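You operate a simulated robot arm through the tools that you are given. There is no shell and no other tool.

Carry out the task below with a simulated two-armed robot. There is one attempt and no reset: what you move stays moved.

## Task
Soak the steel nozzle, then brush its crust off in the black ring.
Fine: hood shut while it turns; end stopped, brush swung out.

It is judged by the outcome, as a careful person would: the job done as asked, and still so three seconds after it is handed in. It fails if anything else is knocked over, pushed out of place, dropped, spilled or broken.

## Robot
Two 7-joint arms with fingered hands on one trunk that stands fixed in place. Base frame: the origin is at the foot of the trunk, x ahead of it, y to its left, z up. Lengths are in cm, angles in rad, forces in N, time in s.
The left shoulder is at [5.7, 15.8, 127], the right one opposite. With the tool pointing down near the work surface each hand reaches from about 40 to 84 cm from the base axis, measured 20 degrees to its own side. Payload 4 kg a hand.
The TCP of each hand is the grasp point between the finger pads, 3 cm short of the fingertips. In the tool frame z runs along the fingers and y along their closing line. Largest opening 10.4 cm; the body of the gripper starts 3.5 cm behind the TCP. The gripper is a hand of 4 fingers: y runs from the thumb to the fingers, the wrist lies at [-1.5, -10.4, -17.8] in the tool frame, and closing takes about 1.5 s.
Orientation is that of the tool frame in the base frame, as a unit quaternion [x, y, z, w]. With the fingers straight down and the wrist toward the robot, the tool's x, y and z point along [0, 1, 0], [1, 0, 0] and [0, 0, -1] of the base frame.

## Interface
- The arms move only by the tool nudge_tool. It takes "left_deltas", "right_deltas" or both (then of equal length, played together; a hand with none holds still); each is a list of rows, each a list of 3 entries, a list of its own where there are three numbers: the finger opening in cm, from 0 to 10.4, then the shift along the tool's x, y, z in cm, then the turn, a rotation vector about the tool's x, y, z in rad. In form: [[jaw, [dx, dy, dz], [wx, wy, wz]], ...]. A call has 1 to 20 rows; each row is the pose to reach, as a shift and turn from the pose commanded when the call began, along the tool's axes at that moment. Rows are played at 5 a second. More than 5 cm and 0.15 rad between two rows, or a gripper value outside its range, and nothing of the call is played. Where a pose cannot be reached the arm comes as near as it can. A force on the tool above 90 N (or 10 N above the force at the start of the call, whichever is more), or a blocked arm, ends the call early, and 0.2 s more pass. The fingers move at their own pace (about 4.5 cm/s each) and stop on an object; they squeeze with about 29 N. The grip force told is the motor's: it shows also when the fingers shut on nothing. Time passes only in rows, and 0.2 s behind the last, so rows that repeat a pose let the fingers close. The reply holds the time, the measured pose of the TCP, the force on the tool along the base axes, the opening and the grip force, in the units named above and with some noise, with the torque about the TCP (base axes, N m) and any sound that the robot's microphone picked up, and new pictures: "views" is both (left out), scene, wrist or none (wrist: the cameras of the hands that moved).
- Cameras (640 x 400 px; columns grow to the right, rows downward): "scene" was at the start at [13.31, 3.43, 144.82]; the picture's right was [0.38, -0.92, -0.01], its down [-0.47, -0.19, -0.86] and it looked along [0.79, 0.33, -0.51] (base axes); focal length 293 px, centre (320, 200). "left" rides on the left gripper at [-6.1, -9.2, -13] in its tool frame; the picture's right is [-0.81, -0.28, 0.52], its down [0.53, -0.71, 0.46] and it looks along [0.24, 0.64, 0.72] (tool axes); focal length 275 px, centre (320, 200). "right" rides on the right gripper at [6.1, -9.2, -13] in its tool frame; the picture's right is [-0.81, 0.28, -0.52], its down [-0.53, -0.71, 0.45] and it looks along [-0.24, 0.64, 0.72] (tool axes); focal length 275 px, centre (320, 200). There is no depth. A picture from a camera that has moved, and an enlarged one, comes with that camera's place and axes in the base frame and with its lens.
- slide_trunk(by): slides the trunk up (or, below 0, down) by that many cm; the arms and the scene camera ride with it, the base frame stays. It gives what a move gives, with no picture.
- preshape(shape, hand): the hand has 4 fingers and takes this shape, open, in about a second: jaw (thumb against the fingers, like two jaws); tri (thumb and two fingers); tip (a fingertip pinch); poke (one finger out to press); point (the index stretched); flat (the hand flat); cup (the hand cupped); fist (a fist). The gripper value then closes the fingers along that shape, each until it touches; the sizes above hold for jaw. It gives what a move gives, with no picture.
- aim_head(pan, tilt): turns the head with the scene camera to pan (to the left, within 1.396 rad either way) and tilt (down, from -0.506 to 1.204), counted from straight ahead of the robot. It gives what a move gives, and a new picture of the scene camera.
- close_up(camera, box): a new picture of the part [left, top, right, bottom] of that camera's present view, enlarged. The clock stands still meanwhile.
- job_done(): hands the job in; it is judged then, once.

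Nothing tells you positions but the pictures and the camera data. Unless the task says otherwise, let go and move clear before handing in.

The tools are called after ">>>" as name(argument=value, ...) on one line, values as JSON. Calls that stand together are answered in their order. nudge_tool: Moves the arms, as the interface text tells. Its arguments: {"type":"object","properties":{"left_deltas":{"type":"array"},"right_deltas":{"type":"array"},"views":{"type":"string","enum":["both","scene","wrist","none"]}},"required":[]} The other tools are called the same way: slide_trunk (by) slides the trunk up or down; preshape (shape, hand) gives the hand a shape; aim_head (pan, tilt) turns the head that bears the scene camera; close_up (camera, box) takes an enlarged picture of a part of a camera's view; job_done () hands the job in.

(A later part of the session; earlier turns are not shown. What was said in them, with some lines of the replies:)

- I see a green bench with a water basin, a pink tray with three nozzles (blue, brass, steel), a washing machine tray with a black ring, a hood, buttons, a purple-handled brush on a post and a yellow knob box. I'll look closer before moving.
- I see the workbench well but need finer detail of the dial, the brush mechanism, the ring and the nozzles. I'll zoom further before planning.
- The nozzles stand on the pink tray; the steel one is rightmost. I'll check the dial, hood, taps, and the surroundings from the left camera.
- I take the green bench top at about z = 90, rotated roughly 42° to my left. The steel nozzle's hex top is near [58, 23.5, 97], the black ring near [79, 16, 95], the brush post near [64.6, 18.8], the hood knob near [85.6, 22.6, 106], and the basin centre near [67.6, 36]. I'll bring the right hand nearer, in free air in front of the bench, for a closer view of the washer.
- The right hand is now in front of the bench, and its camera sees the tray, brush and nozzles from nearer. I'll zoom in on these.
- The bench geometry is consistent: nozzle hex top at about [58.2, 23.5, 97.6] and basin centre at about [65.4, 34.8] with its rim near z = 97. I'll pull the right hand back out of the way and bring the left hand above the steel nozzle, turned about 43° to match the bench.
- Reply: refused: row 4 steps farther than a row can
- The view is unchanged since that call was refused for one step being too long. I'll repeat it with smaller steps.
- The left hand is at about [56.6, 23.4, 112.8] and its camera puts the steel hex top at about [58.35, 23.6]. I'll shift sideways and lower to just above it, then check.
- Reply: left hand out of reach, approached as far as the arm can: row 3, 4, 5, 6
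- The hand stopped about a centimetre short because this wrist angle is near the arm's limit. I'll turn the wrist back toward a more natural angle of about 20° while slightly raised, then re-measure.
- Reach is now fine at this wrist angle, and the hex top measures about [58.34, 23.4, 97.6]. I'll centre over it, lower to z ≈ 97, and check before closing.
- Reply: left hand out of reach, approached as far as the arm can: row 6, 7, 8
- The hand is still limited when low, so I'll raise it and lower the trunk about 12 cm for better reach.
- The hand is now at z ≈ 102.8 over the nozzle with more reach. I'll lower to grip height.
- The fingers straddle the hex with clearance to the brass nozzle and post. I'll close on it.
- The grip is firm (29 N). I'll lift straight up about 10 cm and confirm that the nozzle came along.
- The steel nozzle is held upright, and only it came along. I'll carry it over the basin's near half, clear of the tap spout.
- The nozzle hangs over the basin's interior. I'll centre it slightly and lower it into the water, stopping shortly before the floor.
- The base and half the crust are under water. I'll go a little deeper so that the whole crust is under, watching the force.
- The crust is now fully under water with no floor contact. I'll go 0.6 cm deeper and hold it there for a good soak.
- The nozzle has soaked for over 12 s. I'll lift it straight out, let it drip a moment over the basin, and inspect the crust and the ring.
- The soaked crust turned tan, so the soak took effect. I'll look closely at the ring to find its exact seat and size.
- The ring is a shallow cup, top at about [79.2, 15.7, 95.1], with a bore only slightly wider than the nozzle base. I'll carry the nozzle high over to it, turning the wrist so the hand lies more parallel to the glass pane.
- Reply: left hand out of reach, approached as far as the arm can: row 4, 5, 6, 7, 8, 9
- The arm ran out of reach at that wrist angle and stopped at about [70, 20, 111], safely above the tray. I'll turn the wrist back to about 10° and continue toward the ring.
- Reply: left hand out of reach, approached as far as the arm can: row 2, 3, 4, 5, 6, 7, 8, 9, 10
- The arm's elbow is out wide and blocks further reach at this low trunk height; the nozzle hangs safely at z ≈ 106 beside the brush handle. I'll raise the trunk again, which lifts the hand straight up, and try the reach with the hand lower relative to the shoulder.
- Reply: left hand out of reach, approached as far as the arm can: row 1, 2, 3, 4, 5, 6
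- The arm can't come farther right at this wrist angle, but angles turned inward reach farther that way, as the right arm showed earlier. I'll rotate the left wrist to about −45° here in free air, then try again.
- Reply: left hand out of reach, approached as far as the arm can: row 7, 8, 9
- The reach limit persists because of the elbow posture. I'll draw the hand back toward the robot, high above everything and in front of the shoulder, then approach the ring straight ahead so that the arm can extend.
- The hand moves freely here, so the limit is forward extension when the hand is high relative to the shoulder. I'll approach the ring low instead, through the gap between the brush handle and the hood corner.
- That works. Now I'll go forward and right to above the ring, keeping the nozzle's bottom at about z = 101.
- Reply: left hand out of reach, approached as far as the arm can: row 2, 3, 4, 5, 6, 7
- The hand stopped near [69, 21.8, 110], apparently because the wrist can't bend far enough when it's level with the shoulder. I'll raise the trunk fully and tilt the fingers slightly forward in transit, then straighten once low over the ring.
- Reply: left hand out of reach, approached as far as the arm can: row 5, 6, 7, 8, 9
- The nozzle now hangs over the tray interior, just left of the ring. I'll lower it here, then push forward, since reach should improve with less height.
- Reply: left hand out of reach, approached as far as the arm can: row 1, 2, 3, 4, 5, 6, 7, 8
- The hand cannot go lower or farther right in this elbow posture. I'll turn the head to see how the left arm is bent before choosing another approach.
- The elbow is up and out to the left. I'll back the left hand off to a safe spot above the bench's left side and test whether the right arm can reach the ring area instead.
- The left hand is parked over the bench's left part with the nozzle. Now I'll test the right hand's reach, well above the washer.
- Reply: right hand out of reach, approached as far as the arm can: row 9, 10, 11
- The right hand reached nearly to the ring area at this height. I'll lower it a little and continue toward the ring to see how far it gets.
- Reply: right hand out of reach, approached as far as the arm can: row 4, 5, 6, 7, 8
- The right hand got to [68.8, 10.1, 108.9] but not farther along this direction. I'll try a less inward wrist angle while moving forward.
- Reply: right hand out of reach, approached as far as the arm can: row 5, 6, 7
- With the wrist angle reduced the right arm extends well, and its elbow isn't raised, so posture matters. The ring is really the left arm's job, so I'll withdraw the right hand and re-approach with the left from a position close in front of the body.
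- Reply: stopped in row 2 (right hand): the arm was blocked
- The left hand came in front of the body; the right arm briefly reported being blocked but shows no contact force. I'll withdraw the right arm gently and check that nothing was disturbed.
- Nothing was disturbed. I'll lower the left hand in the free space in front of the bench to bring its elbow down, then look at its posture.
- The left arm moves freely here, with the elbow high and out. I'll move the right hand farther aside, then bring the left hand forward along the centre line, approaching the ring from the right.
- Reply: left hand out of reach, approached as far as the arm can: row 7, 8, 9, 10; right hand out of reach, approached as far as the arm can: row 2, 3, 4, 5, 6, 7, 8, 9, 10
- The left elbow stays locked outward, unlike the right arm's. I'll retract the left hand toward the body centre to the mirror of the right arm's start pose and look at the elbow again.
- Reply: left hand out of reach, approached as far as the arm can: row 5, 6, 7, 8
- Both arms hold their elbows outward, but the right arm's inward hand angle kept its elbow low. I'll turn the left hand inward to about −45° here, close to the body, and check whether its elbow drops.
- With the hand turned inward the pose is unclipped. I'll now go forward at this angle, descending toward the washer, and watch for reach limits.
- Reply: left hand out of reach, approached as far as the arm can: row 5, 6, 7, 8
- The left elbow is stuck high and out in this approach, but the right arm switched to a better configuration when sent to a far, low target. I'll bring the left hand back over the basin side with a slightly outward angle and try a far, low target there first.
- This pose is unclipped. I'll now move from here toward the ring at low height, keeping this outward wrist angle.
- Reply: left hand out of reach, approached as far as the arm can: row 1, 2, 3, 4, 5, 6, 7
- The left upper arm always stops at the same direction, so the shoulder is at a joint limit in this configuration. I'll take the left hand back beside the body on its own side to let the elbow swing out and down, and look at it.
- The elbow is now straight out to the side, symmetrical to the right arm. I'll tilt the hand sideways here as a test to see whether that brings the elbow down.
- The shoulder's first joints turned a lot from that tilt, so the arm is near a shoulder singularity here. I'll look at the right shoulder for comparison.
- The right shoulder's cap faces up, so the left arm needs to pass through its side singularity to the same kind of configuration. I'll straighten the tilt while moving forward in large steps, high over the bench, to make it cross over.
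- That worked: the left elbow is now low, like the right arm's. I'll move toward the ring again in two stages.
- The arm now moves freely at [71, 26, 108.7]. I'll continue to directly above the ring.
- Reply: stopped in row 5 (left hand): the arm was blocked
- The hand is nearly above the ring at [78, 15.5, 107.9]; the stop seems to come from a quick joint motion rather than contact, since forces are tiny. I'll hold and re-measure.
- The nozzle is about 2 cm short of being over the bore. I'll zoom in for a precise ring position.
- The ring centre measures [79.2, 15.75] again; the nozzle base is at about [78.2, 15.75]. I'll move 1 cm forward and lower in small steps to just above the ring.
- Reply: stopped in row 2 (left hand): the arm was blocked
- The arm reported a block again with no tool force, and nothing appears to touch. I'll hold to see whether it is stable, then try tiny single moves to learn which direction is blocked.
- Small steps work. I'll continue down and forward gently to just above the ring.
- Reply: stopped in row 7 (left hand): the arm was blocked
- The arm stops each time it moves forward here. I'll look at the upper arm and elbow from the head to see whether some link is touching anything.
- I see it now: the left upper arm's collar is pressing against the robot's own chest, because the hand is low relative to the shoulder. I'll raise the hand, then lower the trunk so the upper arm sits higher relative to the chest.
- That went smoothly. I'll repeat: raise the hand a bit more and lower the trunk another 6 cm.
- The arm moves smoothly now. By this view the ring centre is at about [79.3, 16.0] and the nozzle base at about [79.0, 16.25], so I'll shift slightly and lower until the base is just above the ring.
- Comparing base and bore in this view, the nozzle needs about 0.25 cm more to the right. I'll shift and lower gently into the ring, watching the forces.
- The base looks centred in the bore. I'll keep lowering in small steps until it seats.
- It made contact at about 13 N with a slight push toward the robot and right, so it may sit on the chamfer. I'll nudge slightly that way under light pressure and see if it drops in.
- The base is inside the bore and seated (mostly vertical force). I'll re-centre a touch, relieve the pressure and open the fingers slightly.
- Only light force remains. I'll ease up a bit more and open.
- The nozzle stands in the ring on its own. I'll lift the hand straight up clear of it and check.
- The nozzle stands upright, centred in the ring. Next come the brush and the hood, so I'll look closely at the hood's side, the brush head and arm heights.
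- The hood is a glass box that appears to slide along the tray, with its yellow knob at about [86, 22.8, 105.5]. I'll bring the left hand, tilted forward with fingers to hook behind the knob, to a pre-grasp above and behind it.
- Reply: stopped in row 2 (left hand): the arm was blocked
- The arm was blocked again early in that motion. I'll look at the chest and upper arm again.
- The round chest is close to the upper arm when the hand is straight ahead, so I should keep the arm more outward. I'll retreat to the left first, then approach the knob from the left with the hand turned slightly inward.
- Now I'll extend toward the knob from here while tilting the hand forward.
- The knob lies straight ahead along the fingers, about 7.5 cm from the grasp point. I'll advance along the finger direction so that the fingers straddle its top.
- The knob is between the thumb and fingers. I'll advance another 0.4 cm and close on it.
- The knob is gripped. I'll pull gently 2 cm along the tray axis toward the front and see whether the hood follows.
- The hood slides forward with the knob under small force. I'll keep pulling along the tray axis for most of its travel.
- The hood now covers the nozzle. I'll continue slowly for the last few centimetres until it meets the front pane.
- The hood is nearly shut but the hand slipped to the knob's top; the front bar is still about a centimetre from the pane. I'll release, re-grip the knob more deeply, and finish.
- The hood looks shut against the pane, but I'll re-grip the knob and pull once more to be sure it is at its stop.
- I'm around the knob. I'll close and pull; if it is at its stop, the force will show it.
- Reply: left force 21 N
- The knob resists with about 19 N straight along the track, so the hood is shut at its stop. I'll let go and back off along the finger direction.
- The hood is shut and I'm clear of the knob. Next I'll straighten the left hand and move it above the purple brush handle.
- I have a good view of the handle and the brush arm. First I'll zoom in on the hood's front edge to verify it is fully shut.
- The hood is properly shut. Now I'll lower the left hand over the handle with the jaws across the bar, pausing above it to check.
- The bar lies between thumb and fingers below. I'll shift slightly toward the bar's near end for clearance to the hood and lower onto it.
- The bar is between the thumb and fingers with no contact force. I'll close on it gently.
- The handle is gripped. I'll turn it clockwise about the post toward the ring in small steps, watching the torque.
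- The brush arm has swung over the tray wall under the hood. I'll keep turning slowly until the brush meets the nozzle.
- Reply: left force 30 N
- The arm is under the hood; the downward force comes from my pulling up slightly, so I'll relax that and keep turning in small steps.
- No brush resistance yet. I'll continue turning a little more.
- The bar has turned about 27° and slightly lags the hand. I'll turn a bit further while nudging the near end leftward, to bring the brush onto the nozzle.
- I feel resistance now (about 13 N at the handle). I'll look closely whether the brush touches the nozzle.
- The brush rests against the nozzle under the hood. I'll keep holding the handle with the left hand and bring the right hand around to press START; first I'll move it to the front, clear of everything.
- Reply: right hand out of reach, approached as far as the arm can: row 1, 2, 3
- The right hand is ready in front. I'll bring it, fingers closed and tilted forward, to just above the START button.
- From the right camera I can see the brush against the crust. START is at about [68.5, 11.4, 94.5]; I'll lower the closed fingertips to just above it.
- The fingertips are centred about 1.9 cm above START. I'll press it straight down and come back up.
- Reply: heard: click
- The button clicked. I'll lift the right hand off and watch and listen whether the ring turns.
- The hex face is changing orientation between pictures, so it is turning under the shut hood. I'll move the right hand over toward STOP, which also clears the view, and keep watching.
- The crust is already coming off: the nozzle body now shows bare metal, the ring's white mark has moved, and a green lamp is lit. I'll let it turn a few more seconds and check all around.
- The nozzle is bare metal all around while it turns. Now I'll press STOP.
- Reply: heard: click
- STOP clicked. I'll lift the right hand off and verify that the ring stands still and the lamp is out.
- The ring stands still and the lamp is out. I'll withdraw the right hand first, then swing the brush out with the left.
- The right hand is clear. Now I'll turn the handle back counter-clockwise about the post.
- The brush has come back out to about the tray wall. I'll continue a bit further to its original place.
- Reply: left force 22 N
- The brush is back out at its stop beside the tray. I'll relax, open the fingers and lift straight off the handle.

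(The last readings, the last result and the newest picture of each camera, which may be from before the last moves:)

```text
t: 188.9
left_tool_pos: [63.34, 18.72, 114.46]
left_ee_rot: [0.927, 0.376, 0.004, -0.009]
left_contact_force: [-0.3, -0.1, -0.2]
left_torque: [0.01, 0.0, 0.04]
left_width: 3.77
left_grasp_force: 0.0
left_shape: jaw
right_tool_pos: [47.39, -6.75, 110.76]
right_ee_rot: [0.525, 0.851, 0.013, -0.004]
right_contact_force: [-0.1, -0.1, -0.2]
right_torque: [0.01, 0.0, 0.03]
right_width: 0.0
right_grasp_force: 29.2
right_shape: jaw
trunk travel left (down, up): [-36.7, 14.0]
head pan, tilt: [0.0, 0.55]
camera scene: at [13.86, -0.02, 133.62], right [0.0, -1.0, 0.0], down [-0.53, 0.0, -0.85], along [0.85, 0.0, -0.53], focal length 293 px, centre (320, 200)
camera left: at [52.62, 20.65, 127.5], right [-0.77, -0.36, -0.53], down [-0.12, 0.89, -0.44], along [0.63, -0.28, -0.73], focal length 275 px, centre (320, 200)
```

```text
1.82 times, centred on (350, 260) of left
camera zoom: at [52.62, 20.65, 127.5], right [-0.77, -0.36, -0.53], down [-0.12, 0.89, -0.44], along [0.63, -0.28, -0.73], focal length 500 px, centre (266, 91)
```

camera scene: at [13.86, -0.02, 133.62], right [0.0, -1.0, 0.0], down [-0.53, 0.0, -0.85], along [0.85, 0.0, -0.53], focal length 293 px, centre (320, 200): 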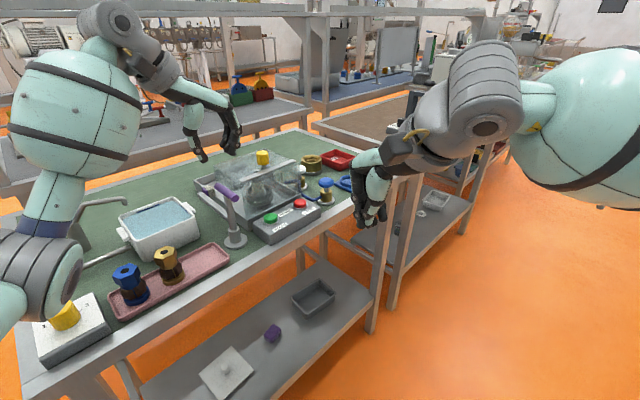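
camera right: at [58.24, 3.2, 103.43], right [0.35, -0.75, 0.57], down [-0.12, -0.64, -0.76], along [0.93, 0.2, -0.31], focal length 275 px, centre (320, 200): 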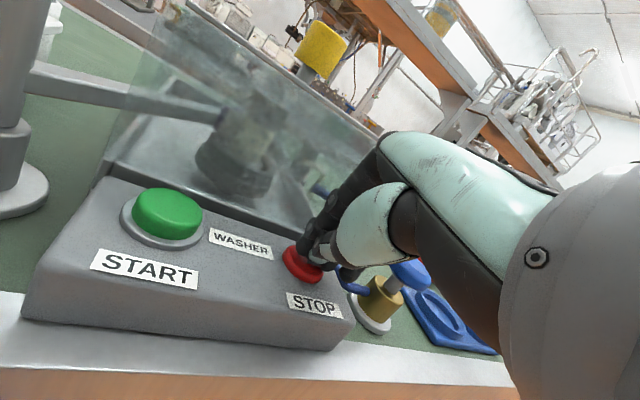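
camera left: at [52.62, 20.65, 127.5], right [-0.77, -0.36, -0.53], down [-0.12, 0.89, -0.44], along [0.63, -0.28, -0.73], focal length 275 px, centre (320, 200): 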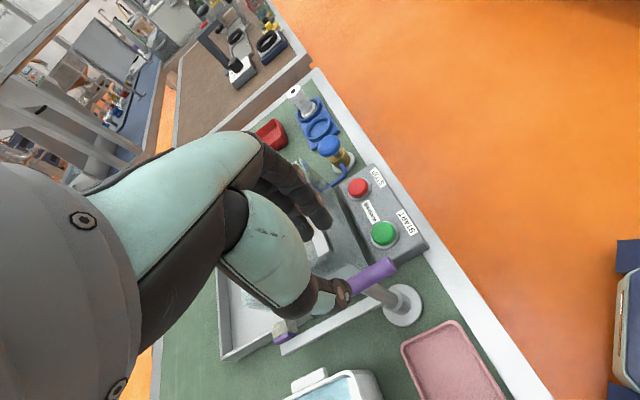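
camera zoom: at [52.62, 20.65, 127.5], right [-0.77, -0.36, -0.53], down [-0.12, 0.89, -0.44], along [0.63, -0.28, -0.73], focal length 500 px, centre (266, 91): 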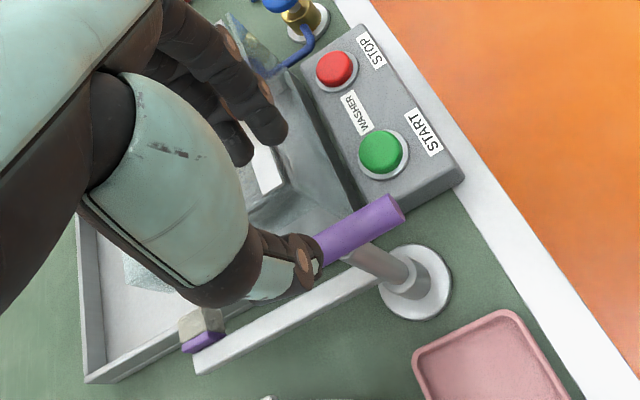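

The brush is swung out, the hood is shut, and the clean nozzle stands still in the ring. I'll move the left hand clear and do a final check of the whole bench.

>>> nudge_tool(left_deltas=[[4, [-0.7, -2, -2], [0, 0, 0]], [4, [-1.4, -4.5, -4], [0, 0, 0]], [4, [-2.2, -7.5, -5.5], [0, 0, 0]], [4, [-3, -10.5, -6], [0, 0, 0]], [4, [-3, -12, -6], [0, 0, 0]], [4, [-3, -12, -6], [0, 0, 0]]])

>>> close_up(camera="scene", box=[190, 130, 400, 260])

>>> close_up(camera="scene", box=[20, 180, 250, 380])

```text
t: 190.3
left_tool_pos: [52.91, 24.97, 120.5]
left_ee_rot: [0.926, 0.376, 0.004, -0.009]
left_contact_force: [-0.1, -0.2, -0.2]
left_torque: [-0.03, 0.03, -0.03]
left_width: 3.97
left_grasp_force: 0.2
left_shape: jaw
right_tool_pos: [47.47, -6.61, 110.79]
right_ee_rot: [0.525, 0.851, 0.013, -0.004]
right_contact_force: [0.1, -0.3, 0.1]
right_torque: [0.01, -0.03, 0.02]
right_width: 0.01
right_grasp_force: 29.1
right_shape: jaw
trunk travel left (down, up): [-36.7, 14.0]
head pan, tilt: [0.0, 0.55]
camera scene: at [13.88, -0.07, 133.62], right [0.0, -1.0, 0.0], down [-0.53, 0.0, -0.85], along [0.85, 0.0, -0.53], focal length 293 px, centre (320, 200)
camera left: at [42.18, 26.91, 133.46], right [-0.77, -0.36, -0.53], down [-0.12, 0.89, -0.44], along [0.63, -0.28, -0.73], focal length 275 px, centre (320, 200)
```

scene: 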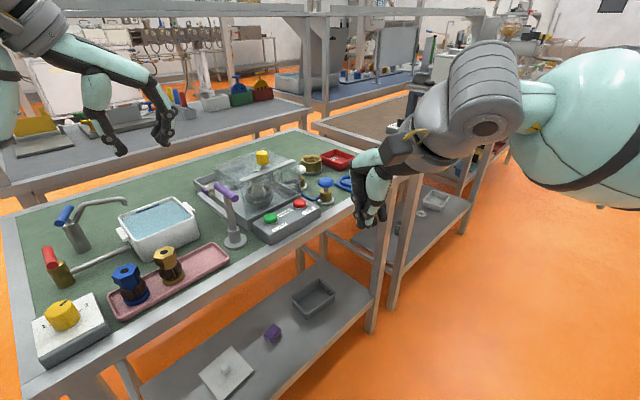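
left: 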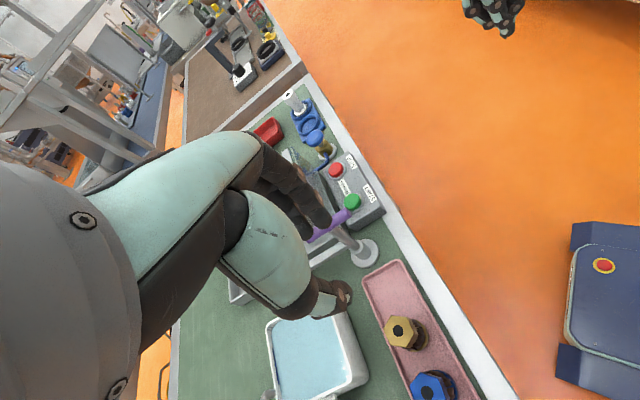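

```text
3.05 times, centred on (295, 195) of scene
camera zoom: at [13.88, -0.07, 133.62], right [0.0, -1.0, 0.0], down [-0.53, 0.0, -0.85], along [0.85, 0.0, -0.53], focal length 892 px, centre (396, 215)
```

zoom: 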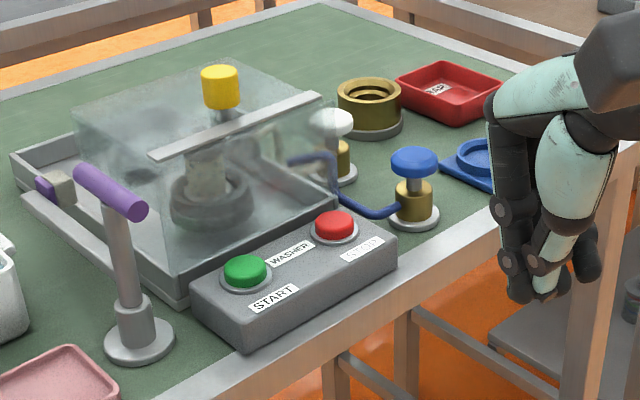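

```text
2.00 times, centred on (135, 280) of scene
camera zoom: at [13.88, -0.07, 133.62], right [0.0, -1.0, 0.0], down [-0.53, 0.0, -0.85], along [0.85, 0.0, -0.53], focal length 586 px, centre (690, 40)
```

zoom: 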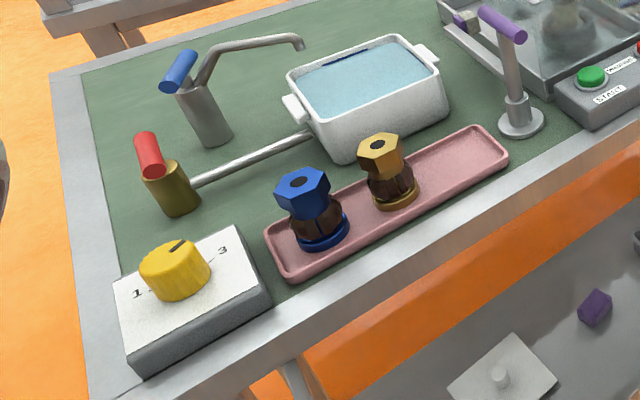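

Everything else on the bench is in place. One last close look at the nozzle, then I'll hand in.

>>> close_up(camera="scene", box=[235, 165, 285, 215])

```text
8.00 times, centred on (260, 190) of scene
camera zoom: at [13.88, -0.07, 133.62], right [0.0, -1.0, 0.0], down [-0.53, 0.0, -0.85], along [0.85, 0.0, -0.53], focal length 2343 px, centre (800, 280)
```

zoom: 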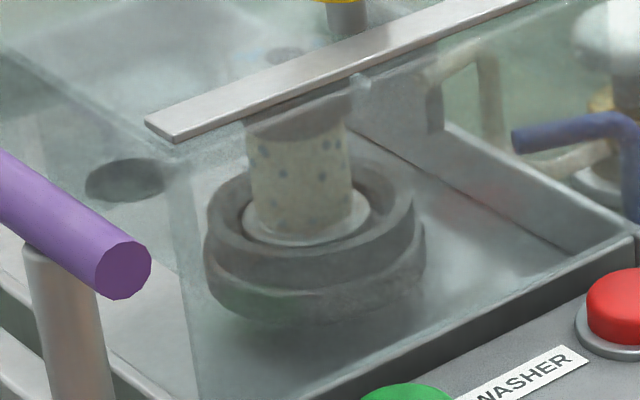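

The nozzle is bare metal with only water drops, standing still in the black ring under the shut hood, and the brush is swung out. Both hands are clear, so I'm handing in.

>>> job_done()

```text
The job is handed in.
```

The steel nozzle was soaked and its crust brushed off in the black ring, and I've handed the job in; no verdict came back.

- **Soak:** The nozzle sat fully under water for over 12 seconds, and the crust turned from brown to tan.
- **Brushing:** I shut the hood before pressing START. The knob resisted my pull, so I took it to be at its stop. With the brush against the nozzle, it turned for about 6 seconds until I could see bare metal all the way around.
- **End state:** I pressed STOP, and the ring is still and the green lamp is out. The brush is back out beside the tray, and both hands are clear.

The nozzle is still standing in the ring, under the shut hood. The other nozzles, the basin, taps, dial and trays are where they were.
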